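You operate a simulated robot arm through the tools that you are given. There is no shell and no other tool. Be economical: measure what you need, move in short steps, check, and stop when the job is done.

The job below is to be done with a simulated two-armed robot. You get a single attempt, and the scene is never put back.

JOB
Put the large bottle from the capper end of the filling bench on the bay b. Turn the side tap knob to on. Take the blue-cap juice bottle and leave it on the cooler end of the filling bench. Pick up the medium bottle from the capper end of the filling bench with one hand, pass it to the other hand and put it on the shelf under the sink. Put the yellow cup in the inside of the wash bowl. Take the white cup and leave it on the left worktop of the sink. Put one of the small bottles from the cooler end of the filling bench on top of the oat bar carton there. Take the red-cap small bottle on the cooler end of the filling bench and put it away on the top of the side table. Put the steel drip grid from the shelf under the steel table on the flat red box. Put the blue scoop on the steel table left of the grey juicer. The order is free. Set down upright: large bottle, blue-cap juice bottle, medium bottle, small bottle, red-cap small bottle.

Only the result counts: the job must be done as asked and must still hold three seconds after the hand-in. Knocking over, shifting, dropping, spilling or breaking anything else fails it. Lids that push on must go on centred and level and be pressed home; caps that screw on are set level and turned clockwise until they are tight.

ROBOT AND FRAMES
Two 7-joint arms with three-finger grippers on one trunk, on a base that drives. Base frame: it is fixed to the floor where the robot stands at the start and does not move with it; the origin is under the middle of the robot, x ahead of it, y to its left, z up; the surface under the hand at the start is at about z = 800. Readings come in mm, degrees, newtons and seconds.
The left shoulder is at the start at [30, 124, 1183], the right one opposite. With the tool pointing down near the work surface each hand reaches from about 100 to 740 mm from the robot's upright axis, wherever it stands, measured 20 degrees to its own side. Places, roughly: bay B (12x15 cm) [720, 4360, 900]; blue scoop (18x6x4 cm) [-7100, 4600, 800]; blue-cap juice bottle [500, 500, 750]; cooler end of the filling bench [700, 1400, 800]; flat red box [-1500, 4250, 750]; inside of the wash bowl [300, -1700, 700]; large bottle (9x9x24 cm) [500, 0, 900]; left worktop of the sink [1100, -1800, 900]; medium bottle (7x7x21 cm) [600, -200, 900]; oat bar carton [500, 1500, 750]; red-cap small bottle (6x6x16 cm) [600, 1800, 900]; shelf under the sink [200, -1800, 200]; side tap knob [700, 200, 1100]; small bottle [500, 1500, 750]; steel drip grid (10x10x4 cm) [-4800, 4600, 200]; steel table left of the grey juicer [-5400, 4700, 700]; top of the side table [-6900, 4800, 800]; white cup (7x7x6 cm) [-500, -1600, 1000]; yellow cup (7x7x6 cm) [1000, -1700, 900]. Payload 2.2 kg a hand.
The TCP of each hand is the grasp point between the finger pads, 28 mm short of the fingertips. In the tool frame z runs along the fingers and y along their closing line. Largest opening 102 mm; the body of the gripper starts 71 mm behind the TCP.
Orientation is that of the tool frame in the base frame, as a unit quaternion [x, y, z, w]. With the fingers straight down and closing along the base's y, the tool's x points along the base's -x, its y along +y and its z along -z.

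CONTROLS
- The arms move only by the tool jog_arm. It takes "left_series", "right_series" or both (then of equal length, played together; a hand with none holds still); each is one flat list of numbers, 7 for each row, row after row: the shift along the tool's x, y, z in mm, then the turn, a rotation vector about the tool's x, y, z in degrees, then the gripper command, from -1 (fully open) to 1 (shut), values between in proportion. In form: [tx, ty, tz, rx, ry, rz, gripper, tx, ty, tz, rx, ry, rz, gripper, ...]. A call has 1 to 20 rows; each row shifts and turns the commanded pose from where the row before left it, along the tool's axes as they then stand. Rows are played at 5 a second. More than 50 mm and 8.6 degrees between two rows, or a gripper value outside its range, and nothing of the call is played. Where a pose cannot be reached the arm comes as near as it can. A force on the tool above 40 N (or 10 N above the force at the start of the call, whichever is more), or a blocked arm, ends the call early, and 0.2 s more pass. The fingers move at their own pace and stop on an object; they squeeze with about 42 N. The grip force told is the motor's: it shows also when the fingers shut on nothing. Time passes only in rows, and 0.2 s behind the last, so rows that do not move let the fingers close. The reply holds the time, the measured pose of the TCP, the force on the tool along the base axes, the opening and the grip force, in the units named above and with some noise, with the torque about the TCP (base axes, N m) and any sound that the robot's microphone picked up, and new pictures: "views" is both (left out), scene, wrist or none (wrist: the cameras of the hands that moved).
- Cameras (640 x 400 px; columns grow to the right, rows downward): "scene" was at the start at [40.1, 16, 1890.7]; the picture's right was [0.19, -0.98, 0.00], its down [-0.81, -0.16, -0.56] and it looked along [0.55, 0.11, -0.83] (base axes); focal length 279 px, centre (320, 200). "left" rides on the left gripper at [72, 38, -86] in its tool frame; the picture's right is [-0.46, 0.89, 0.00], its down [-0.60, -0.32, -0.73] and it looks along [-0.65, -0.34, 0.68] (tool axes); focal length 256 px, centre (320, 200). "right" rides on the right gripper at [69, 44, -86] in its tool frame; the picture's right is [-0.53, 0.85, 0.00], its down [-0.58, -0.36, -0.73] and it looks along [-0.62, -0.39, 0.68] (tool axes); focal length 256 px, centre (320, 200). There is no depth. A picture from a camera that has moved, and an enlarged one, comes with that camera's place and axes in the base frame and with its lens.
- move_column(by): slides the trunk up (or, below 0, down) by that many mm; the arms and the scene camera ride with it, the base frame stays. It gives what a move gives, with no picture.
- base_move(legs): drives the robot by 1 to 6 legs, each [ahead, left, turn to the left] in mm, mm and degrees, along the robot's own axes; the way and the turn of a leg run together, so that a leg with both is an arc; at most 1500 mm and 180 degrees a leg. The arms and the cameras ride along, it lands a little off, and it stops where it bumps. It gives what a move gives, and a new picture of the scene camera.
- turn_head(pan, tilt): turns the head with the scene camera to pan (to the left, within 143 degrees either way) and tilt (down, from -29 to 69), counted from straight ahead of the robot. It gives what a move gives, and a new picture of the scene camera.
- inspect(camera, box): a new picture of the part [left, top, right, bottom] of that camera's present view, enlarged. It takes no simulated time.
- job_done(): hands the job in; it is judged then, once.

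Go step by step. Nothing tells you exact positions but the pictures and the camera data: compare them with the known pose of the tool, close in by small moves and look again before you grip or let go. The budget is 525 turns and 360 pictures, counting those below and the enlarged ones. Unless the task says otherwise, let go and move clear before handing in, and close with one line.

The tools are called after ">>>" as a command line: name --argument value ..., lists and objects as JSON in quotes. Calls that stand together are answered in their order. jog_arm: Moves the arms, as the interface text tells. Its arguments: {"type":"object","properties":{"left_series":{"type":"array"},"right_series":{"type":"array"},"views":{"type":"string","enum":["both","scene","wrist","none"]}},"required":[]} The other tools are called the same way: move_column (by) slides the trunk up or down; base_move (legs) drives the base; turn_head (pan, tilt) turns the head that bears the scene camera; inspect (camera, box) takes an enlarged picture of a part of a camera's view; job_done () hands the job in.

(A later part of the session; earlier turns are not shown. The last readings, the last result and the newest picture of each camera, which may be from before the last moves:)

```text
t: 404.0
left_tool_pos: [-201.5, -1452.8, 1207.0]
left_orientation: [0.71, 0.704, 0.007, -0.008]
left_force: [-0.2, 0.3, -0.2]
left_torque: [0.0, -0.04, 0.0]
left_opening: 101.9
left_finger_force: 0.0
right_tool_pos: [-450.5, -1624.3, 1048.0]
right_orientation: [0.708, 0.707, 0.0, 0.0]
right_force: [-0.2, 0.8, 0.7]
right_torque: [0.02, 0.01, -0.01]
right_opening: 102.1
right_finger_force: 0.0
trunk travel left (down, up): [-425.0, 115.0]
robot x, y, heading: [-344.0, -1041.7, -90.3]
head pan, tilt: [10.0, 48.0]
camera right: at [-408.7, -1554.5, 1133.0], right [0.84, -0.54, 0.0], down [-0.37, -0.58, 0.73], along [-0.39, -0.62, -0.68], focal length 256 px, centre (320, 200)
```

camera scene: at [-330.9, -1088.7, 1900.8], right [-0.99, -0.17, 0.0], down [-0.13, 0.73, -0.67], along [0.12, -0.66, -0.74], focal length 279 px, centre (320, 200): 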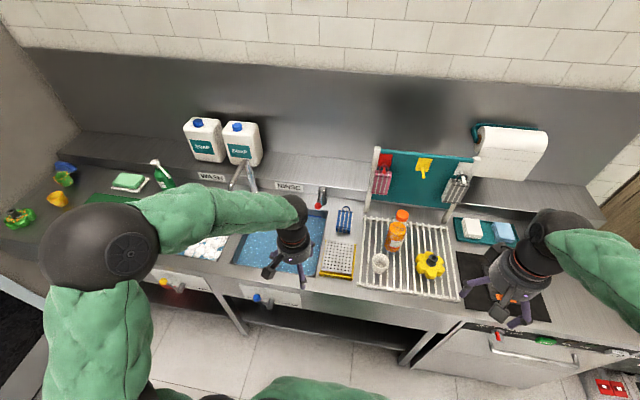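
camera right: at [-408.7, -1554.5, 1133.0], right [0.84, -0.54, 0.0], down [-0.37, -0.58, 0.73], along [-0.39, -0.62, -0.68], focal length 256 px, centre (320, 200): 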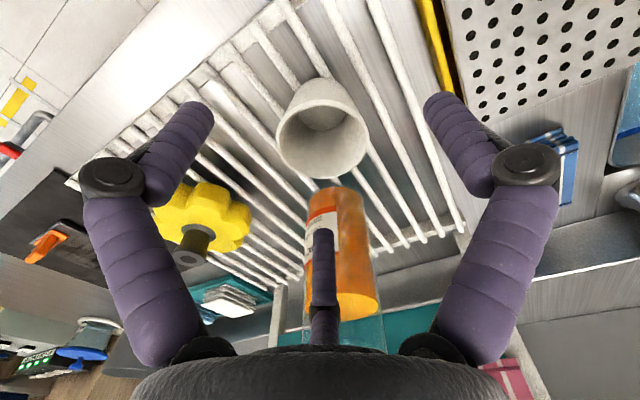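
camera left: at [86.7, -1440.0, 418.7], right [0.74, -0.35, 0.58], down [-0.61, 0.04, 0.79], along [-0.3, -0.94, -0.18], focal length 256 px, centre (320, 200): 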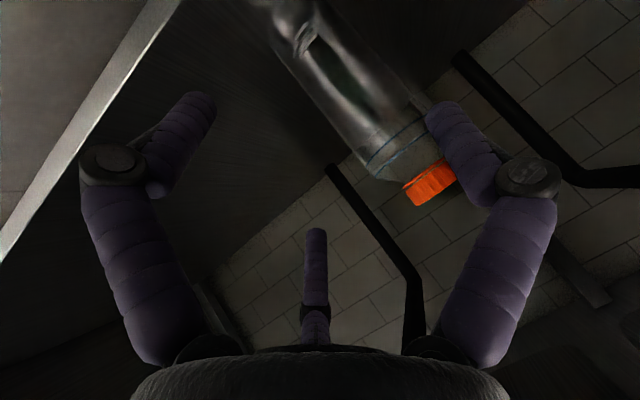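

Rim triangulates to [-455, -1634, 995]; one finger points at the juice bottle, so turn the hand 50° so that it sits in a gap, then recentre.

>>> jog_arm --right_series '[0, 0, 0, 0, 0, -7.2, -0.7, 0, 0, 0, 0, 0, -7.2, -0.7, 0, 0, 0, 0, 0, -7.2, -0.7, 0, 0, 0, 0, 0, -7.1, -0.7, 0, 0, 0, 0, 0, -7.1, -0.7, 0, 0, 0, 0, 0, -7.1, -0.7, 0, 0, 0, 0, 0, -7.1, -0.7, -2, -10.1, 0, 0, 0, 0, -0.7, 0, 0, 0, 0, 0, 0, -0.7]' --views "both"

```text
t: 406.0
left_tool_pos: [-202.1, -1452.8, 1207.3]
left_orientation: [0.71, 0.704, 0.007, -0.007]
left_force: [-0.9, -0.1, 0.1]
left_torque: [-0.03, 0.01, -0.02]
left_opening: 102.1
left_finger_force: 0.1
right_tool_pos: [-455.3, -1632.4, 1046.9]
right_orientation: [0.343, 0.939, 0.0, 0.0]
right_force: [-0.1, 0.8, -0.5]
right_torque: [0.02, 0.02, 0.0]
right_opening: 86.9
right_finger_force: 0.1
trunk travel left (down, up): [-425.0, 115.0]
robot x, y, heading: [-346.1, -1043.7, -89.9]
head pan, tilt: [10.0, 48.0]
camera scene: at [-330.5, -1088.5, 1900.7], right [-0.98, -0.17, 0.0], down [-0.13, 0.73, -0.67], along [0.12, -0.66, -0.74], focal length 279 px, centre (320, 200)
camera right: at [-481.5, -1554.7, 1133.5], right [0.95, 0.3, 0.0], down [0.21, -0.65, 0.73], along [0.22, -0.7, -0.68], focal length 256 px, centre (320, 200)
```

scene: 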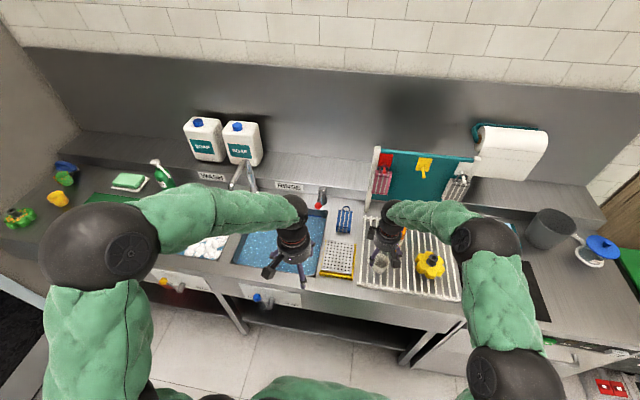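
right: 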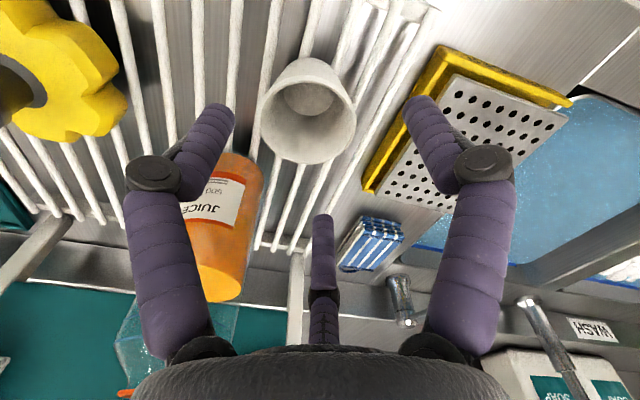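

Better triangulation: rim at [-462, -1643, 979]. Shift and go to just above it.

>>> jog_arm --right_series '[-1.7, -12.9, 15, 0, 0, 0, -0.7, 0, 0, 20, 0, 0, 0, -0.7, 0, 0, 0, 0, 0, 0, -0.7]' --views "wrist"

```text
t: 406.8
left_tool_pos: [-201.5, -1451.7, 1207.4]
left_orientation: [0.709, 0.705, 0.006, -0.008]
left_force: [0.6, -0.1, -0.4]
left_torque: [0.0, -0.02, 0.02]
left_opening: 101.9
left_finger_force: 0.1
right_tool_pos: [-463.1, -1644.0, 1013.8]
right_orientation: [0.342, 0.94, 0.001, 0.0]
right_force: [-0.3, -0.4, -0.3]
right_torque: [0.01, -0.01, 0.03]
right_opening: 86.8
right_finger_force: 0.1
trunk travel left (down, up): [-425.0, 115.0]
robot x, y, heading: [-343.4, -1039.7, -90.4]
head pan, tilt: [10.0, 48.0]
camera right: at [-488.7, -1565.8, 1098.5], right [0.95, 0.3, 0.0], down [0.21, -0.65, 0.73], along [0.22, -0.7, -0.68], focal length 256 px, centre (320, 200)
```

right: 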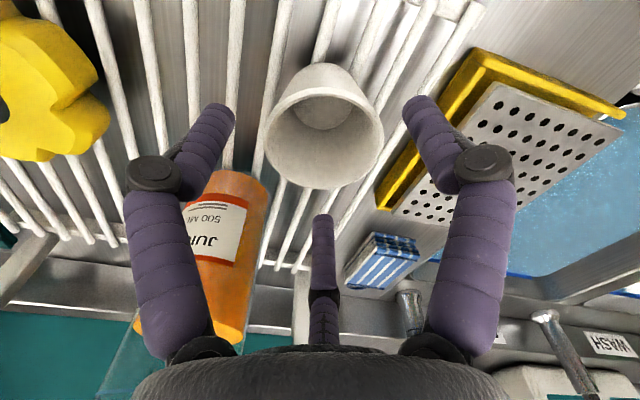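

Centred. Descend around the cup and close.

>>> jog_arm --right_series '[0, 2, 23, 0, 0, 0, -0.7, 0, 0, 22, 0, 0, 0, -0.7, 0, 0, 0, 0, 0, 0, -0.2, 0, 0, 0, 0, 0, 0, 0.3, 0, 0, 0, 0, 0, 0, 0.3]' --views "wrist"

```text
t: 408.0
left_tool_pos: [-201.9, -1452.2, 1207.4]
left_orientation: [0.71, 0.704, 0.006, -0.008]
left_force: [0.4, -0.1, 0.6]
left_torque: [0.03, 0.01, 0.04]
left_opening: 102.0
left_finger_force: 0.0
right_tool_pos: [-461.0, -1642.7, 969.3]
right_orientation: [0.343, 0.939, 0.001, 0.0]
right_force: [0.0, -0.2, -0.6]
right_torque: [0.0, -0.01, 0.04]
right_opening: 59.7
right_finger_force: 41.4
trunk travel left (down, up): [-425.0, 115.0]
robot x, y, heading: [-344.1, -1038.5, -90.0]
head pan, tilt: [10.0, 48.0]
camera right: at [-486.2, -1564.4, 1053.6], right [0.95, 0.3, 0.0], down [0.21, -0.65, 0.73], along [0.22, -0.7, -0.68], focal length 256 px, centre (320, 200)
```

right: 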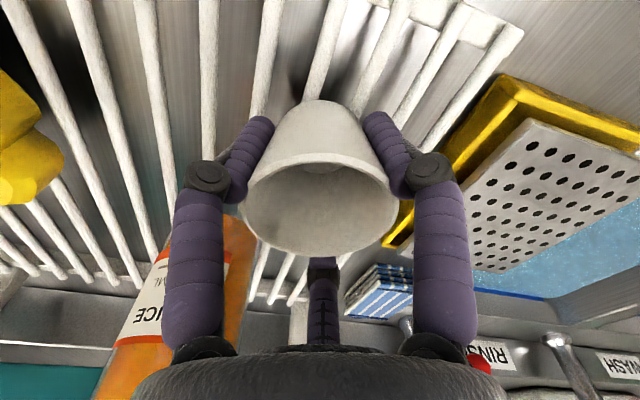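

Gripped. Lift, turn the hand back, retract, and drive left.

>>> jog_arm --right_series '[0, 0, -30, 0, 0, 0, 0.6, 0, 0, -45, 0, 0, 0, 0.6, 0, 0, -45, 0, 0, 0, 0.6, 0, 0, -45, 0, 0, 0, 0.6, 0, 0, -45, 0, 0, 0, 0.6, 0, 0, -40, 0, 0, 0, 0.6, 20, 20, 0, 0, 0, 7.2, 0.6, 20, 20, 0, 0, 0, 7.2, 0.6, 30, 10, 0, 0, 0, 7.2, 0.6, 30, 0, 0, 0, 0, 7.1, 0.6, 30, 0, 0, 0, 0, 7.1, 0.6, 30, 0, 0, 0, 0, 7.1, 0.6, 30, 0, 0, 0, 0, 7.1, 0.6]' --views "scene"

>>> base_move --legs '[[-100, 0, 0], [0, 1100, 0], [0, 0, 30]]'

>>> turn_head --pan 5 --tilt 45

```text
t: 410.8
left_tool_pos: [-202.9, -1451.6, 1207.3]
left_orientation: [0.71, 0.704, 0.007, -0.007]
left_force: [0.2, 0.3, 0.3]
left_torque: [-0.02, 0.01, 0.0]
left_opening: 101.9
left_finger_force: 0.1
right_tool_pos: [-508.0, -1441.1, 1219.1]
right_orientation: [0.707, 0.707, 0.001, 0.001]
right_force: [-0.2, -0.1, -0.4]
right_torque: [-0.01, 0.02, -0.05]
right_opening: 59.5
right_finger_force: 42.1
trunk travel left (down, up): [-425.0, 115.0]
robot x, y, heading: [-344.4, -1045.1, -90.2]
head pan, tilt: [10.0, 48.0]
camera scene: at [-331.0, -1087.1, 1900.8], right [-0.98, -0.17, 0.0], down [-0.13, 0.73, -0.67], along [0.12, -0.66, -0.74], focal length 279 px, centre (320, 200)
```

scene: 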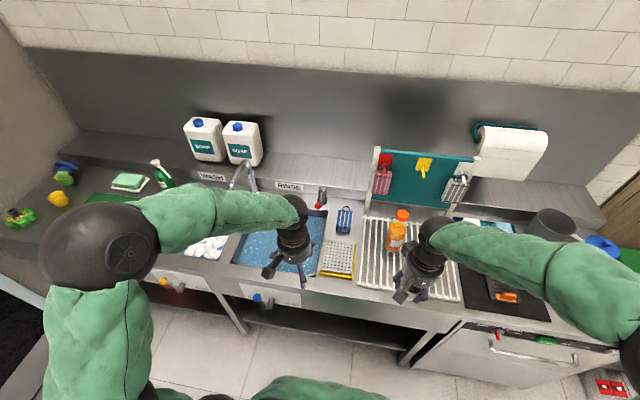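

```text
t: 418.7
left_tool_pos: [1082.2, -1226.9, 1207.1]
left_orientation: [0.503, 0.864, 0.004, -0.009]
left_force: [0.3, 0.2, -0.5]
left_torque: [0.02, -0.01, -0.03]
left_opening: 102.0
left_finger_force: 0.0
right_tool_pos: [812.7, -1371.0, 1218.5]
right_orientation: [0.5, 0.866, -0.001, 0.0]
right_force: [-0.4, 0.5, -0.2]
right_torque: [0.01, -0.01, 0.02]
right_opening: 59.4
right_finger_force: 41.7
trunk travel left (down, up): [-425.0, 115.0]
robot x, y, heading: [752.6, -940.7, -60.0]
head pan, tilt: [10.0, 48.0]
camera scene: at [790.0, -975.5, 1900.7], right [-0.77, -0.64, 0.0], down [-0.48, 0.57, -0.67], along [0.43, -0.51, -0.74], focal length 279 px, centre (320, 200)
```

scene: 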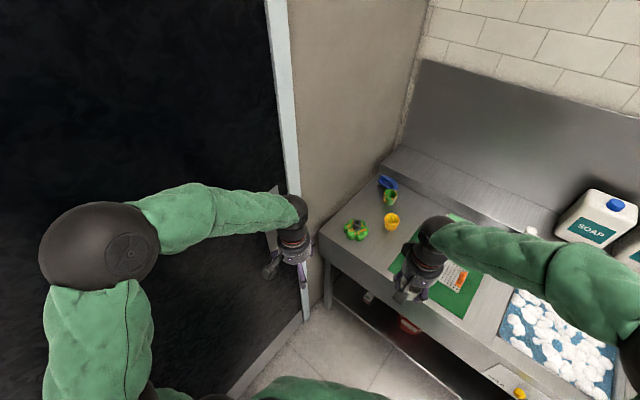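

```text
t: 419.4
left_tool_pos: [1083.2, -1225.5, 1207.4]
left_orientation: [0.503, 0.864, 0.004, -0.01]
left_force: [0.5, 0.2, 0.0]
left_torque: [0.03, 0.03, -0.02]
left_opening: 102.3
left_finger_force: 0.1
right_tool_pos: [812.8, -1371.0, 1217.8]
right_orientation: [0.5, 0.866, 0.0, -0.001]
right_force: [0.3, -0.5, -0.6]
right_torque: [0.0, -0.02, 0.03]
right_opening: 59.2
right_finger_force: 42.3
trunk travel left (down, up): [-425.0, 115.0]
robot x, y, heading: [754.6, -944.7, -60.0]
head pan, tilt: [5.0, 45.0]
camera scene: at [786.1, -981.8, 1904.9], right [-0.82, -0.57, 0.0], down [-0.41, 0.58, -0.71], along [0.41, -0.58, -0.71], focal length 279 px, centre (320, 200)
```

scene: 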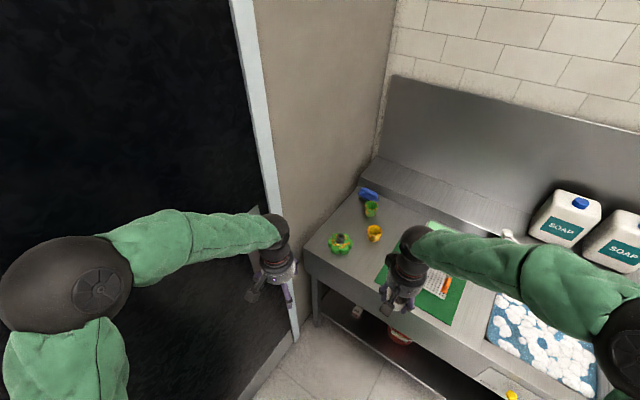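

>>> inspect --camera "scene" --box '[290, 170, 490, 330]'

```text
2.50 times, centred on (390, 250) of scene
camera zoom: at [786.1, -981.8, 1904.9], right [-0.82, -0.57, 0.0], down [-0.41, 0.58, -0.71], along [0.41, -0.58, -0.71], focal length 697 px, centre (145, 75)
```

zoom: 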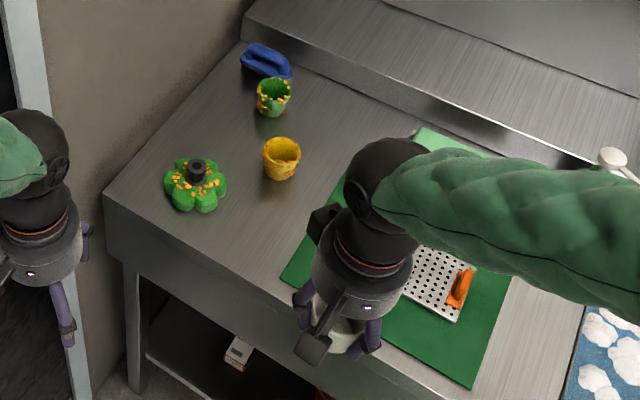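

Little free room; I'll first take the yellow cup (≈[1021, -1736]) with the left hand, then set the white one down. Position the robot.

>>> base_move --legs '[[0, 0, -10], [192, -43, 0]]'

>>> turn_head --pan 0 --tilt 55

>>> inspect --camera "scene" --box '[220, 120, 420, 260]'

>>> inspect --camera "left" --box '[0, 0, 639, 399]'

```text
t: 421.6
left_tool_pos: [1052.5, -1473.4, 1208.1]
left_orientation: [0.576, 0.818, 0.006, -0.009]
left_force: [-0.7, -0.6, -0.5]
left_torque: [0.01, -0.02, -0.01]
left_opening: 101.9
left_finger_force: 0.0
right_tool_pos: [763.1, -1568.8, 1218.5]
right_orientation: [0.573, 0.819, 0.002, 0.0]
right_force: [0.6, 0.0, 0.2]
right_torque: [0.04, 0.01, 0.03]
right_opening: 59.4
right_finger_force: 41.9
trunk travel left (down, up): [-425.0, 115.0]
robot x, y, heading: [779.7, -1137.5, -70.0]
head pan, tilt: [5.0, 45.0]
camera scene: at [803.6, -1182.0, 1904.9], right [-0.91, -0.42, 0.0], down [-0.3, 0.64, -0.71], along [0.3, -0.64, -0.71], focal length 279 px, centre (320, 200)
```

scene: 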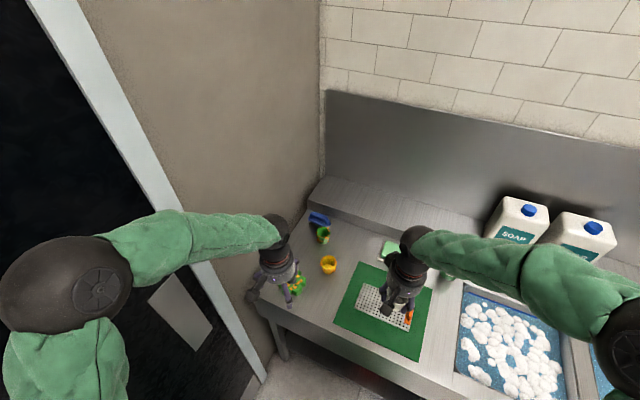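

```text
t: 422.3
left_tool_pos: [1053.3, -1473.4, 1208.2]
left_orientation: [0.576, 0.818, 0.005, -0.008]
left_force: [-0.2, 0.0, 0.6]
left_torque: [0.01, 0.0, 0.01]
left_opening: 101.8
left_finger_force: 0.1
right_tool_pos: [762.2, -1568.8, 1216.9]
right_orientation: [0.574, 0.819, 0.0, -0.001]
right_force: [0.2, -0.3, -1.1]
right_torque: [-0.01, 0.0, 0.02]
right_opening: 59.3
right_finger_force: 42.3
trunk travel left (down, up): [-425.0, 115.0]
robot x, y, heading: [778.7, -1140.0, -69.8]
head pan, tilt: [0.0, 55.0]
camera scene: at [793.9, -1175.3, 1891.5], right [-0.94, -0.34, 0.0], down [-0.28, 0.77, -0.57], along [0.2, -0.54, -0.82], focal length 279 px, centre (320, 200)
```

scene: 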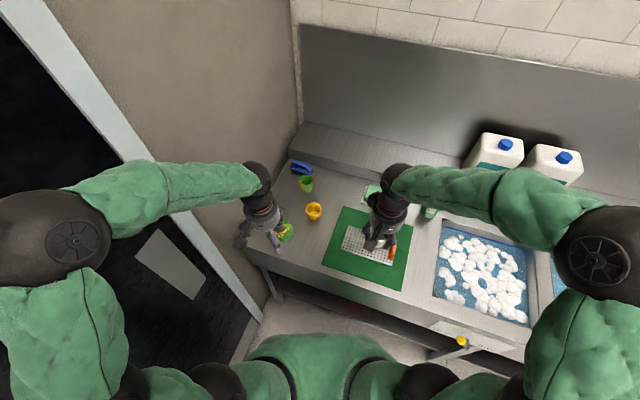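

```text
2.86 times, centred on (320, 190) of scene
camera zoom: at [793.9, -1175.3, 1891.5], right [-0.94, -0.34, 0.0], down [-0.28, 0.77, -0.57], along [0.2, -0.54, -0.82], focal length 796 px, centre (320, 229)
```

zoom: 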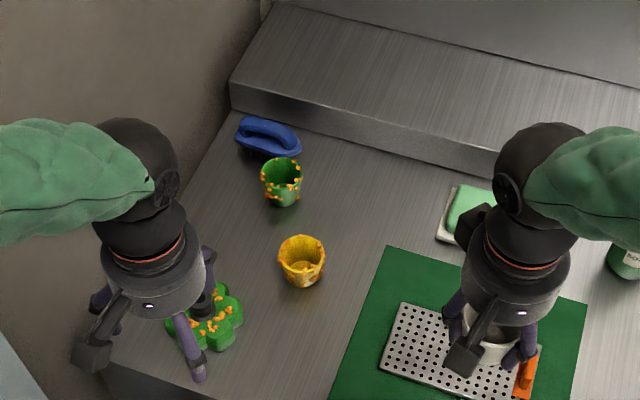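

```text
1.00 times, centred on (320, 200) of left (not enlarged: the box is as wide or as high as the picture)
camera zoom: at [1065.5, -1395.4, 1295.8], right [0.99, -0.14, -0.01], down [-0.09, -0.69, 0.72], along [-0.11, -0.71, -0.69], focal length 256 px, centre (320, 200)
```

zoom: 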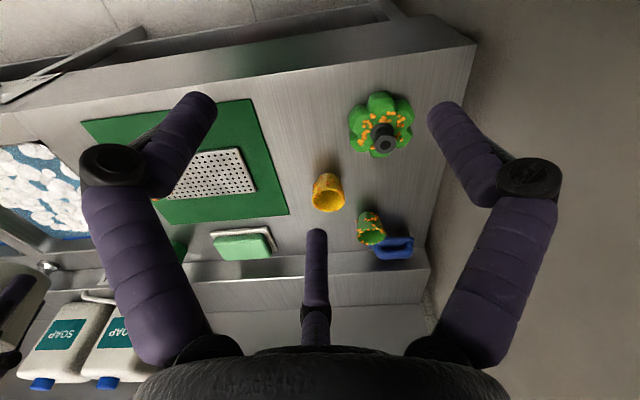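

>>> jog_arm --left_series '[-33, -16, 16.5, 0, 0, 0, -0.8, -33, -16, 16.5, 0, 0, 0, -0.8, -33, -16, 16.5, 0, 0, 0, -0.8, -33, -16, 16.5, 0, 0, 0, -0.8, -33, -16, 16.5, 0, 0, 0, -0.8, -33, -16, 16.5, 0, 0, 0, -0.8, -33, -16, 16.5, 0, 0, 0, -0.8, 0, 0, 0, 0, 0, 0, -0.8]' --views "wrist"

>>> inspect --camera "scene" --box '[250, 140, 370, 260]'

```text
t: 424.1
left_tool_pos: [1025.6, -1724.0, 1088.0]
left_orientation: [0.576, 0.818, 0.005, -0.008]
left_force: [-0.4, -0.8, 0.0]
left_torque: [-0.03, 0.05, 0.0]
left_opening: 91.9
left_finger_force: 0.0
right_tool_pos: [763.5, -1568.0, 1219.6]
right_orientation: [0.573, 0.82, 0.0, 0.0]
right_force: [-1.2, 1.0, 0.5]
right_torque: [-0.05, 0.0, -0.01]
right_opening: 59.3
right_finger_force: 42.3
trunk travel left (down, up): [-425.0, 115.0]
robot x, y, heading: [782.0, -1135.2, -70.4]
head pan, tilt: [0.0, 55.0]
camera left: at [1037.0, -1646.9, 1177.3], right [0.99, -0.14, -0.01], down [-0.09, -0.69, 0.72], along [-0.11, -0.71, -0.69], focal length 256 px, centre (320, 200)
```

left: 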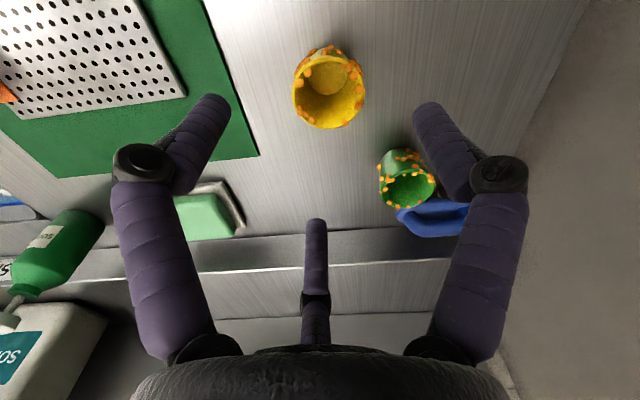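

```text
3.33 times, centred on (310, 200) of scene
camera zoom: at [794.0, -1173.5, 1891.6], right [-0.94, -0.34, 0.0], down [-0.28, 0.77, -0.57], along [0.2, -0.54, -0.82], focal length 929 px, centre (353, 200)
```

zoom: 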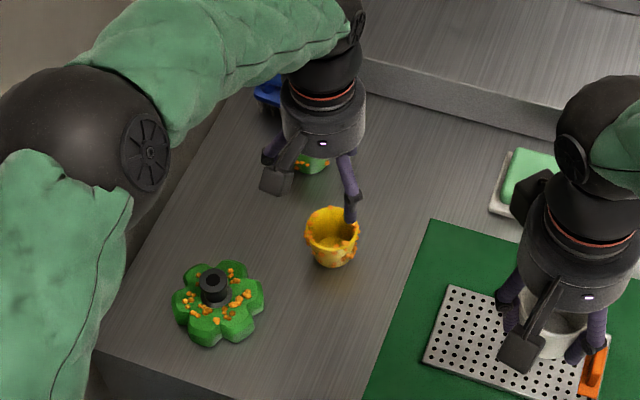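

Yellow cup rim ≈ [1029, -1736, 975]. Centre, descend and grip.

>>> jog_arm --left_series '[-12.3, -1.2, 35, 0, 0, 0, -0.8, 0, 0, 40, 0, 0, 0, -0.8, 0, 0, 0, 0, 0, 0, -0.8]' --views "wrist"

```text
t: 424.9
left_tool_pos: [1026.1, -1736.3, 1012.6]
left_orientation: [0.576, 0.818, 0.006, -0.008]
left_force: [0.7, 0.0, -0.5]
left_torque: [0.0, -0.04, -0.01]
left_opening: 91.7
left_finger_force: 0.1
right_tool_pos: [762.9, -1568.7, 1218.4]
right_orientation: [0.574, 0.819, 0.001, 0.001]
right_force: [0.0, -0.5, -0.5]
right_torque: [0.02, -0.04, 0.02]
right_opening: 59.5
right_finger_force: 42.0
trunk travel left (down, up): [-425.0, 115.0]
robot x, y, heading: [779.6, -1138.5, -70.4]
head pan, tilt: [0.0, 55.0]
camera left: at [1039.0, -1658.6, 1101.0], right [0.99, -0.14, -0.01], down [-0.09, -0.69, 0.72], along [-0.11, -0.71, -0.69], focal length 256 px, centre (320, 200)
```

left: 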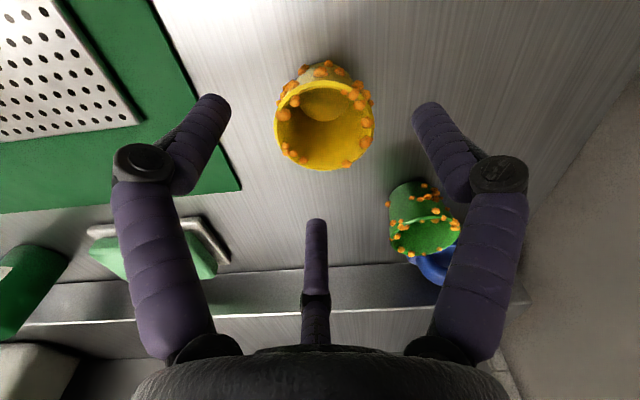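

>>> jog_arm --left_series '[1, 3, 27, 0, 0, 0, -0.8, 0, 0, 26, 0, 0, 0, -0.8, 0, 0, 0, 0, 0, 0, -0.2, 0, 0, 0, 0, 0, 0, 0.3, 0, 0, 0, 0, 0, 0, 0.6]' --views "wrist"

```text
t: 426.1
left_tool_pos: [1029.1, -1735.2, 960.1]
left_orientation: [0.576, 0.818, 0.004, -0.009]
left_force: [0.5, 0.8, 1.7]
left_torque: [0.04, 0.0, -0.06]
left_opening: 59.1
left_finger_force: 42.0
right_tool_pos: [762.2, -1569.0, 1218.3]
right_orientation: [0.573, 0.819, 0.0, -0.001]
right_force: [0.3, -1.0, -0.1]
right_torque: [0.0, 0.01, -0.01]
right_opening: 59.3
right_finger_force: 41.9
trunk travel left (down, up): [-425.0, 115.0]
robot x, y, heading: [781.4, -1137.7, -69.9]
head pan, tilt: [0.0, 55.0]
camera left: at [1041.2, -1656.4, 1048.2], right [0.99, -0.14, -0.01], down [-0.09, -0.69, 0.72], along [-0.11, -0.71, -0.69], focal length 256 px, centre (320, 200)
```

left: 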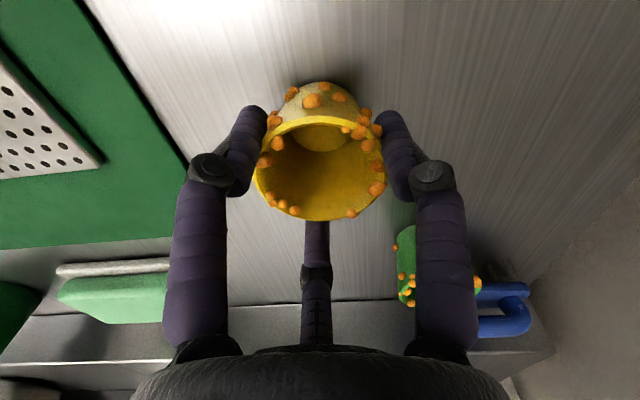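

Gripped. Lift and retract the left hand.

>>> jog_arm --left_series '[0, 0, -30, 0, 0, 0, 0.6, 0, 0, -45, 0, 0, 0, 0.6, 0, 0, -45, 0, 0, 0, 0.6, 0, 0, -45, 0, 0, 0, 0.6, 0, 0, -45, 0, 0, 0, 0.6, 0, 0, -40, 0, 0, 0, 0.6, 40, 15, 0, 0, 0, 0, 0.6, 40, 15, 0, 0, 0, 0, 0.6, 40, 15, 0, 0, 0, 0, 0.6, 40, 15, 0, 0, 0, 0, 0.6, 40, 15, 0, 0, 0, 0, 0.6, 40, 15, 0, 0, 0, 0, 0.6]' --views "scene"

>>> inspect --camera "scene" --box '[220, 120, 440, 280]'

```text
t: 428.7
left_tool_pos: [1036.3, -1478.7, 1216.2]
left_orientation: [0.576, 0.818, 0.005, -0.009]
left_force: [0.1, 0.6, -0.2]
left_torque: [-0.02, 0.06, 0.0]
left_opening: 59.0
left_finger_force: 41.8
right_tool_pos: [763.1, -1566.0, 1219.7]
right_orientation: [0.574, 0.819, -0.001, 0.001]
right_force: [0.2, 0.2, -1.1]
right_torque: [-0.02, -0.01, -0.02]
right_opening: 59.0
right_finger_force: 42.2
trunk travel left (down, up): [-425.0, 115.0]
robot x, y, heading: [780.2, -1139.1, -70.1]
head pan, tilt: [0.0, 55.0]
camera scene: at [793.7, -1172.3, 1891.6], right [-0.94, -0.34, 0.0], down [-0.28, 0.77, -0.57], along [0.2, -0.54, -0.82], focal length 279 px, centre (320, 200)
```

scene: 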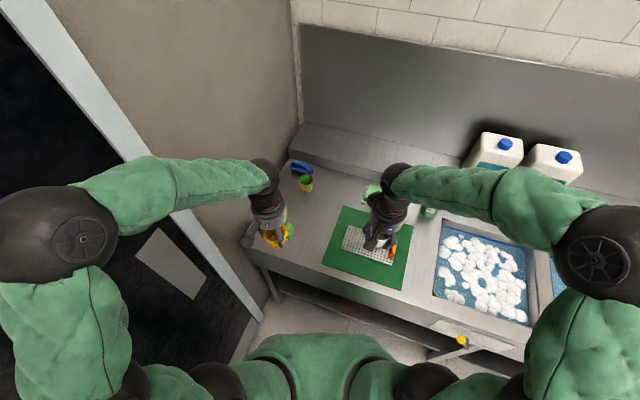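

```text
2.50 times, centred on (330, 200) of scene
camera zoom: at [793.7, -1172.3, 1891.6], right [-0.94, -0.34, 0.0], down [-0.28, 0.77, -0.57], along [0.2, -0.54, -0.82], focal length 697 px, centre (295, 200)
```

zoom: 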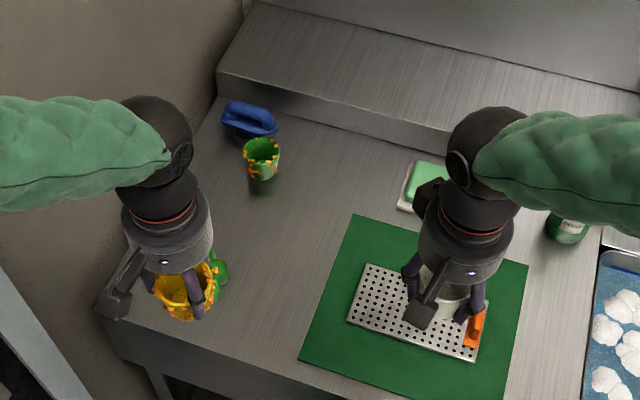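

Set the white cup down at about [1000, -1720], now free.

>>> jog_arm --right_series '[-32.1, 24.5, 0, 0, 0, 0, 0.6, -32.1, 24.5, 0, 0, 0, 0, 0.6, -32.1, 24.5, 0, 0, 0, 0, 0.6, -32.1, 24.5, 0, 0, 0, 0, 0.6, -32.1, 24.5, 0, 0, 0, 0, 0.6, -32.1, 24.5, 0, 0, 0, 0, 0.6, -32.1, 24.5, 0, 0, 0, 0, 0.6, 0, 0, 45, 0, 0, 0, 0.6, 0, 0, 45, 0, 0, 0, 0.6, 0, 0, 45, 0, 0, 0, 0.6, 0, 0, 45, 0, 0, 0, 0.6, 0, 0, 20, 0, 0, 0, 0.6, 0, 0, 0, 0, 0, 0, 0.6]' --views "both"

>>> inspect --camera "scene" --box '[240, 120, 400, 260]'

```text
t: 431.5
left_tool_pos: [1036.8, -1480.6, 1214.7]
left_orientation: [0.576, 0.818, 0.005, -0.009]
left_force: [0.9, 0.4, 0.4]
left_torque: [-0.01, 0.02, 0.0]
left_opening: 59.1
left_finger_force: 41.9
right_tool_pos: [1000.2, -1721.1, 1019.9]
right_orientation: [0.574, 0.819, 0.001, 0.001]
right_force: [-0.1, 0.5, -0.1]
right_torque: [0.01, 0.03, 0.02]
right_opening: 59.0
right_finger_force: 42.2
trunk travel left (down, up): [-425.0, 115.0]
robot x, y, heading: [780.2, -1139.3, -70.0]
head pan, tilt: [0.0, 55.0]
camera scene: at [793.7, -1175.0, 1891.5], right [-0.94, -0.34, 0.0], down [-0.28, 0.77, -0.57], along [0.2, -0.54, -0.82], focal length 279 px, centre (320, 200)
camera right: at [1017.1, -1640.3, 1103.2], right [0.98, -0.21, 0.0], down [-0.15, -0.67, 0.73], along [-0.16, -0.71, -0.68], focal length 256 px, centre (320, 200)
```

scene: 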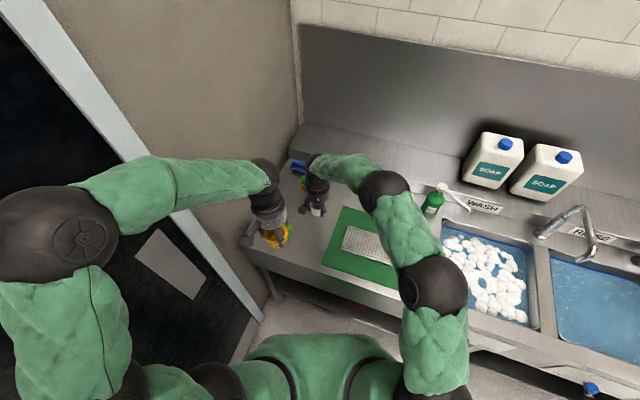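
right: 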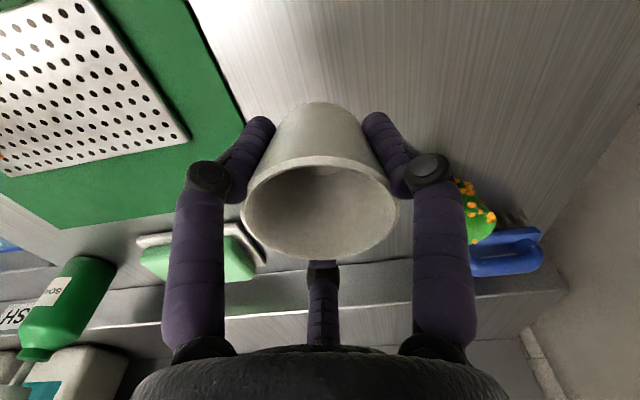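

```text
2.86 times, centred on (320, 190) of scene
camera zoom: at [793.7, -1175.0, 1891.5], right [-0.94, -0.34, 0.0], down [-0.28, 0.77, -0.57], along [0.2, -0.54, -0.82], focal length 796 px, centre (320, 229)
```

zoom: 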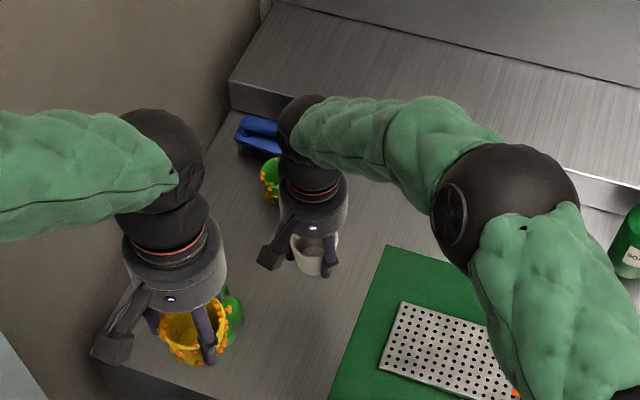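

>>> jog_arm --right_series '[0, 0, 25, 0, 0, 0, 0.6, 0, 0, 15, 0, 0, 0, 0.6, 0, 0, 6, 0, 0, 0, 0.6, 0, 0, 0, 0, 0, 0, 0.6]' --views "wrist"

```text
t: 432.5
left_tool_pos: [1037.4, -1482.2, 1214.5]
left_orientation: [0.575, 0.818, 0.005, -0.009]
left_force: [0.5, -0.1, 0.2]
left_torque: [-0.01, -0.01, -0.02]
left_opening: 59.1
left_finger_force: 41.9
right_tool_pos: [999.9, -1721.5, 971.4]
right_orientation: [0.574, 0.819, 0.0, 0.0]
right_force: [-0.6, 0.5, -0.2]
right_torque: [-0.01, 0.0, -0.01]
right_opening: 59.1
right_finger_force: 42.0
trunk travel left (down, up): [-425.0, 115.0]
robot x, y, heading: [776.4, -1136.1, -70.1]
head pan, tilt: [0.0, 55.0]
camera right: at [1017.6, -1640.9, 1057.5], right [0.98, -0.21, 0.0], down [-0.15, -0.67, 0.73], along [-0.16, -0.71, -0.68], focal length 256 px, centre (320, 200)
```

right: 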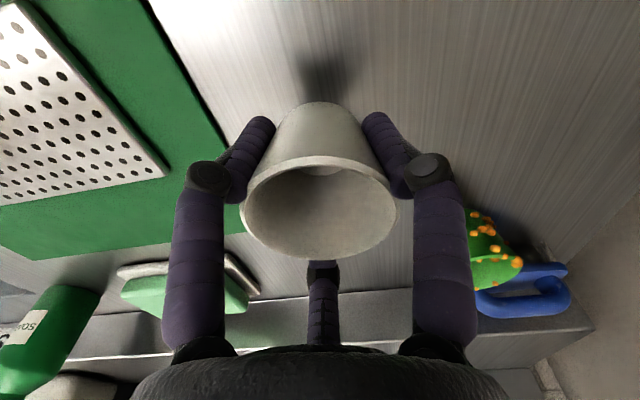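

>>> jog_arm --right_series '[0, 0, 4, 0, 0, 0, 0.6, 0, 0, 3, 0, 0, 0, 0.6, 0, 0, 3, 0, 0, 0, 0.6, 0, 0, 0, 0, 0, 0, 0.6]' --views "none"

```text
t: 433.5
left_tool_pos: [1036.0, -1480.7, 1215.0]
left_orientation: [0.576, 0.817, 0.005, -0.009]
left_force: [0.5, -0.5, -0.3]
left_torque: [-0.04, 0.01, -0.04]
left_opening: 59.0
left_finger_force: 42.3
right_tool_pos: [1001.2, -1721.6, 961.5]
right_orientation: [0.574, 0.819, 0.0, 0.0]
right_force: [-0.1, -0.6, -0.1]
right_torque: [0.0, 0.04, 0.0]
right_opening: 58.7
right_finger_force: 42.0
trunk travel left (down, up): [-425.0, 115.0]
robot x, y, heading: [780.1, -1137.0, -69.9]
head pan, tilt: [0.0, 55.0]
```

>>> jog_arm --right_series '[0, 0, 3, 0, 0, 0, 0.6, 0, 0, 3, 0, 0, 0, 0.6, 0, 0, 2, 0, 0, 0, 0.6, 0, 0, 0, 0, 0, 0, 0.6]' --views "wrist"

```text
t: 434.5
left_tool_pos: [1037.0, -1482.3, 1212.9]
left_orientation: [0.576, 0.818, 0.006, -0.01]
left_force: [0.0, 0.2, 0.0]
left_torque: [0.0, 0.0, 0.04]
left_opening: 59.2
left_finger_force: 42.1
right_tool_pos: [1001.1, -1720.9, 953.4]
right_orientation: [0.573, 0.819, 0.0, 0.0]
right_force: [0.8, 0.3, -0.8]
right_torque: [-0.03, 0.0, 0.03]
right_opening: 59.0
right_finger_force: 41.9
trunk travel left (down, up): [-425.0, 115.0]
robot x, y, heading: [778.2, -1138.8, -69.9]
head pan, tilt: [0.0, 55.0]
camera right: at [1018.1, -1640.9, 1039.2], right [0.98, -0.21, 0.0], down [-0.15, -0.67, 0.73], along [-0.16, -0.71, -0.68], focal length 256 px, centre (320, 200)
```

right: 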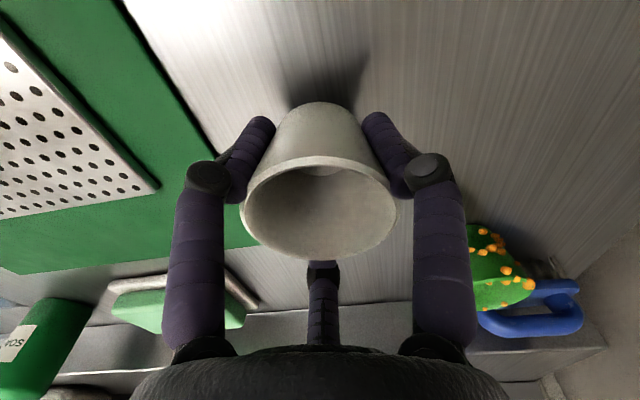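

>>> jog_arm --right_series '[0, 0, 2, 0, 0, 0, 0.6, 0, 0, 2, 0, 0, 0, 0.6, 0, 0, 2, 0, 0, 0, 0.6, 0, 0, 0, 0, 0, 0, 0.6]' --views "none"

```text
t: 435.5
left_tool_pos: [1035.9, -1482.1, 1214.9]
left_orientation: [0.576, 0.818, 0.005, -0.009]
left_force: [0.6, 0.2, -0.9]
left_torque: [0.03, 0.03, 0.01]
left_opening: 59.0
left_finger_force: 41.7
right_tool_pos: [1001.1, -1721.4, 948.3]
right_orientation: [0.574, 0.819, 0.0, 0.0]
right_force: [0.2, 0.3, -1.3]
right_torque: [0.04, -0.03, 0.0]
right_opening: 58.9
right_finger_force: 41.8
trunk travel left (down, up): [-425.0, 115.0]
robot x, y, heading: [780.4, -1144.6, -70.1]
head pan, tilt: [0.0, 55.0]
```

>>> jog_arm --right_series '[0, 0, 2, 0, 0, 0, 0.6, 0, 0, 2, 0, 0, 0, 0.6, 0, 0, 2, 0, 0, 0, 0.6, 0, 0, 0, 0, 0, 0, 0.6]' --views "wrist"

```text
t: 436.5
left_tool_pos: [1036.4, -1481.0, 1214.6]
left_orientation: [0.575, 0.818, 0.005, -0.009]
left_force: [0.0, 0.3, -0.3]
left_torque: [0.04, 0.03, -0.01]
left_opening: 59.3
left_finger_force: 42.0
right_tool_pos: [1000.0, -1719.9, 943.0]
right_orientation: [0.573, 0.819, 0.0, -0.001]
right_force: [-0.3, -0.6, -1.0]
right_torque: [0.02, -0.04, -0.02]
right_opening: 59.2
right_finger_force: 42.6
trunk travel left (down, up): [-425.0, 115.0]
robot x, y, heading: [779.5, -1137.2, -70.1]
head pan, tilt: [0.0, 55.0]
camera right: at [1017.7, -1640.8, 1027.4], right [0.98, -0.21, 0.0], down [-0.15, -0.67, 0.73], along [-0.16, -0.71, -0.68], focal length 256 px, centre (320, 200)
```

right: 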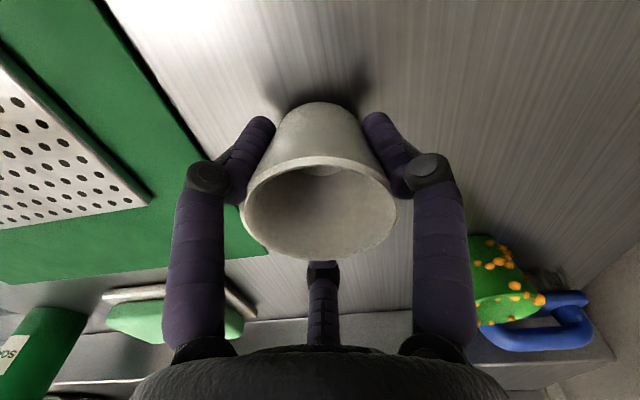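

>>> jog_arm --right_series '[0, 0, 2, 0, 0, 0, 0.6, 0, 0, 2, 0, 0, 0, 0.6, 0, 0, 2, 0, 0, 0, 0.6, 0, 0, 0, 0, 0, 0, 0.6]' --views "none"

```text
t: 437.5
left_tool_pos: [1036.9, -1480.9, 1214.0]
left_orientation: [0.576, 0.817, 0.005, -0.009]
left_force: [1.0, 0.2, -1.3]
left_torque: [0.03, -0.03, -0.02]
left_opening: 59.2
left_finger_force: 41.8
right_tool_pos: [1001.6, -1720.8, 936.1]
right_orientation: [0.574, 0.819, 0.0, 0.0]
right_force: [-0.9, 0.3, 0.3]
right_torque: [0.0, 0.01, 0.0]
right_opening: 58.8
right_finger_force: 41.4
trunk travel left (down, up): [-425.0, 115.0]
robot x, y, heading: [782.5, -1137.2, -70.2]
head pan, tilt: [0.0, 55.0]
```

>>> jog_arm --right_series '[0, 0, 2, 0, 0, 0, 0.6, 0, 0, 2, 0, 0, 0, 0.6, 0, 0, 0, 0, 0, 0, 0.6]' --views "wrist"

```text
t: 438.3
left_tool_pos: [1036.2, -1480.0, 1214.4]
left_orientation: [0.576, 0.817, 0.005, -0.008]
left_force: [0.9, -0.2, -1.1]
left_torque: [0.01, 0.03, 0.01]
left_opening: 59.3
left_finger_force: 41.8
right_tool_pos: [1001.5, -1721.8, 935.1]
right_orientation: [0.574, 0.819, -0.001, 0.002]
right_force: [-0.1, 2.1, 13.0]
right_torque: [0.23, 0.0, 0.0]
right_opening: 59.3
right_finger_force: 42.2
trunk travel left (down, up): [-425.0, 115.0]
robot x, y, heading: [782.6, -1140.2, -70.2]
head pan, tilt: [0.0, 55.0]
camera right: at [1018.1, -1640.6, 1019.2], right [0.98, -0.21, 0.0], down [-0.15, -0.66, 0.73], along [-0.16, -0.72, -0.68], focal length 256 px, centre (320, 200)
```

right: 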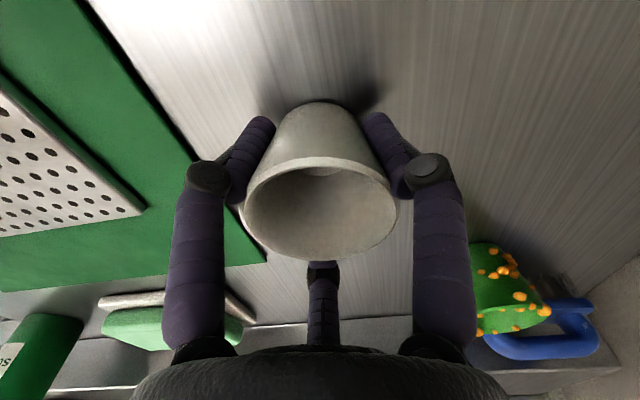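

Contact (13 N). Release and rise, then retract the right hand.

>>> jog_arm --right_series '[0, 0, -1, 0, 0, 0, 0.4, 0, 0, 0, 0, 0, 0, -0.2, 0, 0, 0, 0, 0, 0, -0.6, 0, 0, 0, 0, 0, 0, -0.6, 0, 0, -25, 0, 0, 0, -0.6, 0, 0, -45, 0, 0, 0, -0.6, 0, 0, -45, 0, 0, 0, -0.6, 0, 0, -45, 0, 0, 0, -1, 0, 0, -45, 0, 0, 0, -1, 0, 0, -45, 0, 0, 0, -1, 30, -30, 0, 0, 0, 0, -1, 30, -30, 0, 0, 0, 0, -1, 30, -30, 0, 0, 0, 0, -1, 30, -30, 0, 0, 0, 0, -1, 30, -30, 0, 0, 0, 0, -1, 30, -30, 0, 0, 0, 0, -1]' --views "scene"

>>> inspect --camera "scene" --box '[240, 120, 400, 260]'

```text
t: 441.7
left_tool_pos: [1035.2, -1481.6, 1214.5]
left_orientation: [0.576, 0.818, 0.006, -0.008]
left_force: [-1.2, -0.3, 0.3]
left_torque: [-0.01, -0.05, -0.02]
left_opening: 59.4
left_finger_force: 41.2
right_tool_pos: [768.2, -1612.6, 1183.1]
right_orientation: [0.573, 0.819, 0.001, 0.0]
right_force: [-0.2, 0.2, 0.0]
right_torque: [0.0, -0.04, 0.03]
right_opening: 101.8
right_finger_force: 0.1
trunk travel left (down, up): [-425.0, 115.0]
robot x, y, heading: [781.0, -1134.2, -70.1]
head pan, tilt: [0.0, 55.0]
camera scene: at [791.7, -1173.7, 1891.6], right [-0.94, -0.34, 0.0], down [-0.28, 0.77, -0.57], along [0.2, -0.54, -0.82], focal length 279 px, centre (320, 200)
```

scene: 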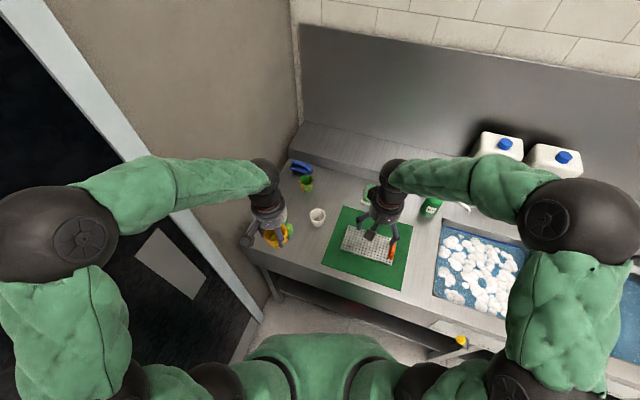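

```text
2.86 times, centred on (320, 190) of scene
camera zoom: at [791.7, -1173.7, 1891.6], right [-0.94, -0.34, 0.0], down [-0.28, 0.77, -0.57], along [0.2, -0.54, -0.82], focal length 796 px, centre (320, 229)
```

zoom: 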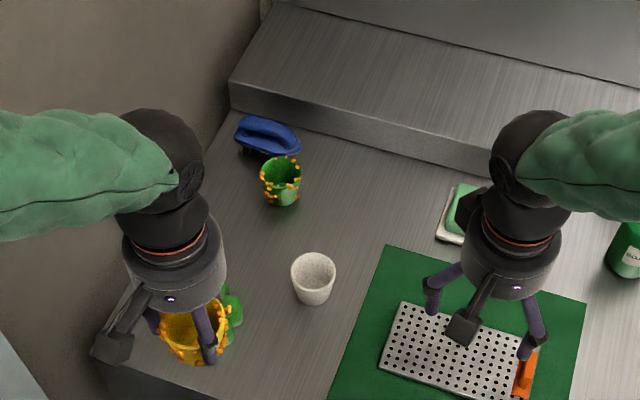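

White cup stands on the left worktop. Now carry the yellow cup to the wash bowl.

>>> base_move --legs '[[-250, 0, 0], [0, 0, -20], [0, -500, 0]]'

>>> turn_head --pan 5 --tilt 45

```text
t: 447.2
left_tool_pos: [318.1, -1312.8, 1215.7]
left_orientation: [0.709, 0.705, 0.007, -0.007]
left_force: [0.2, -0.3, -1.0]
left_torque: [0.02, -0.01, -0.04]
left_opening: 59.2
left_finger_force: 41.6
right_tool_pos: [21.7, -1346.5, 1183.3]
right_orientation: [0.707, 0.707, 0.001, 0.001]
right_force: [-0.4, -0.3, 0.9]
right_torque: [0.02, -0.02, -0.03]
right_opening: 101.9
right_finger_force: 0.0
trunk travel left (down, up): [-425.0, 115.0]
robot x, y, heading: [196.7, -902.3, -90.2]
head pan, tilt: [0.0, 55.0]
camera scene: at [193.1, -942.6, 1891.5], right [-1.0, 0.0, 0.0], down [0.0, 0.82, -0.57], along [0.0, -0.57, -0.82], focal length 279 px, centre (320, 200)
```

scene: 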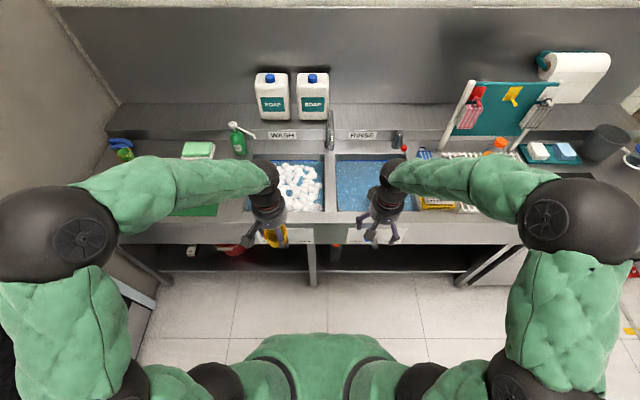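

```text
t: 447.9
left_tool_pos: [317.3, -1314.2, 1214.0]
left_orientation: [0.709, 0.705, 0.006, -0.007]
left_force: [0.0, 0.2, -1.4]
left_torque: [0.0, 0.01, -0.02]
left_opening: 59.2
left_finger_force: 41.9
right_tool_pos: [22.1, -1345.3, 1184.6]
right_orientation: [0.707, 0.707, 0.001, 0.0]
right_force: [0.8, 0.1, -1.7]
right_torque: [-0.01, 0.0, 0.01]
right_opening: 102.1
right_finger_force: 0.1
trunk travel left (down, up): [-425.0, 115.0]
robot x, y, heading: [189.4, -902.6, -89.9]
head pan, tilt: [5.0, 45.0]
camera scene: at [200.6, -951.4, 1904.9], right [-1.0, -0.09, 0.0], down [-0.06, 0.7, -0.71], along [0.06, -0.7, -0.71], focal length 279 px, centre (320, 200)
```

scene: 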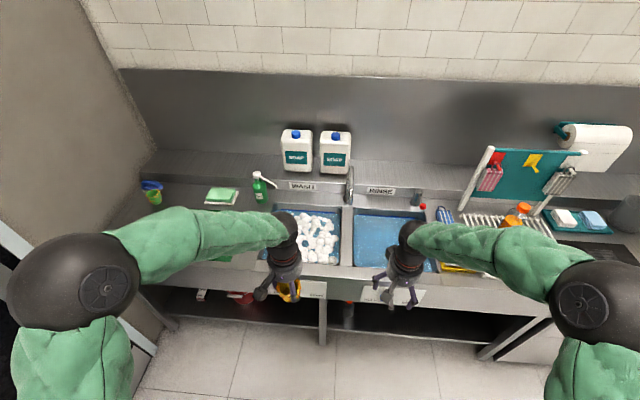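

>>> base_move --legs '[[230, 0, 0]]'

>>> jog_arm --left_series '[-38, 0, 0, 0, 0, 0, 0.6, -38, 0, 0, 0, 0, 0, 0.6, -38, 0, 0, 0, 0, 0, 0.6, -38, 0, 0, 0, 0, 0, 0.6, -38, 0, 0, 0, 0, 0, 0.6, 0, 0, 45, 0, 0, 0, 0.6, 0, 0, 45, 0, 0, 0, 0.6, 0, 0, 45, 0, 0, 0, 0.6, 0, 0, 0, 0, 0, 0, 0.6]' --views "both"

```text
t: 449.6
left_tool_pos: [319.4, -1545.3, 1214.5]
left_orientation: [0.709, 0.706, 0.007, -0.008]
left_force: [-0.1, 0.6, -1.1]
left_torque: [0.02, 0.01, 0.01]
left_opening: 58.9
left_finger_force: 41.9
right_tool_pos: [23.2, -1576.5, 1183.3]
right_orientation: [0.706, 0.708, 0.0, -0.001]
right_force: [0.6, -0.3, -0.5]
right_torque: [0.02, 0.01, -0.01]
right_opening: 102.0
right_finger_force: 0.1
trunk travel left (down, up): [-425.0, 115.0]
robot x, y, heading: [196.1, -1133.3, -90.0]
head pan, tilt: [5.0, 45.0]
camera scene: at [201.1, -1182.0, 1904.9], right [-1.0, -0.09, 0.0], down [-0.06, 0.7, -0.71], along [0.06, -0.7, -0.71], focal length 279 px, centre (320, 200)
```

scene: 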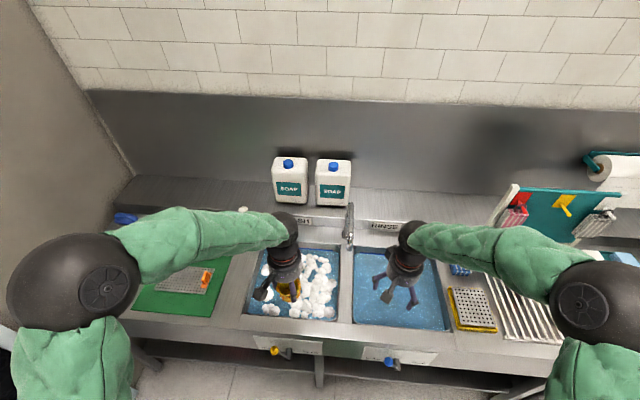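

```text
t: 451.6
left_tool_pos: [319.4, -1730.8, 1075.5]
left_orientation: [0.708, 0.706, 0.006, -0.007]
left_force: [-0.1, -0.3, 0.2]
left_torque: [-0.02, -0.01, -0.01]
left_opening: 59.3
left_finger_force: 42.4
right_tool_pos: [22.8, -1576.1, 1183.6]
right_orientation: [0.707, 0.707, 0.0, 0.0]
right_force: [-0.4, -0.7, -0.2]
right_torque: [-0.02, 0.0, 0.0]
right_opening: 102.1
right_finger_force: 0.0
trunk travel left (down, up): [-425.0, 115.0]
robot x, y, heading: [191.0, -1129.2, -90.0]
head pan, tilt: [5.0, 45.0]
camera scene: at [201.0, -1180.5, 1905.0], right [-1.0, -0.09, 0.0], down [-0.06, 0.7, -0.71], along [0.06, -0.7, -0.71], focal length 279 px, centre (320, 200)
camera left: at [356.6, -1661.2, 1163.8], right [0.88, -0.47, -0.01], down [-0.32, -0.62, 0.72], along [-0.34, -0.63, -0.69], focal length 256 px, centre (320, 200)
```

scene: 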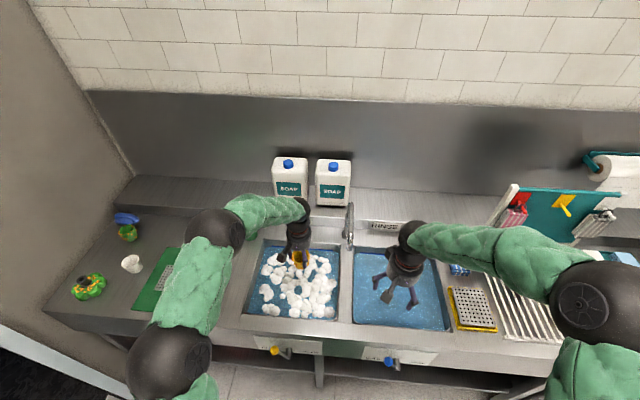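
left: 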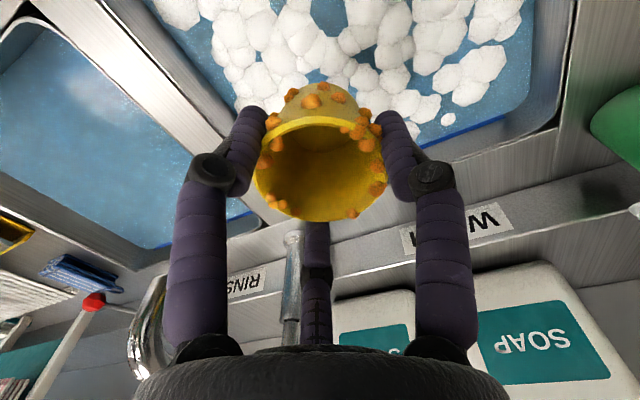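

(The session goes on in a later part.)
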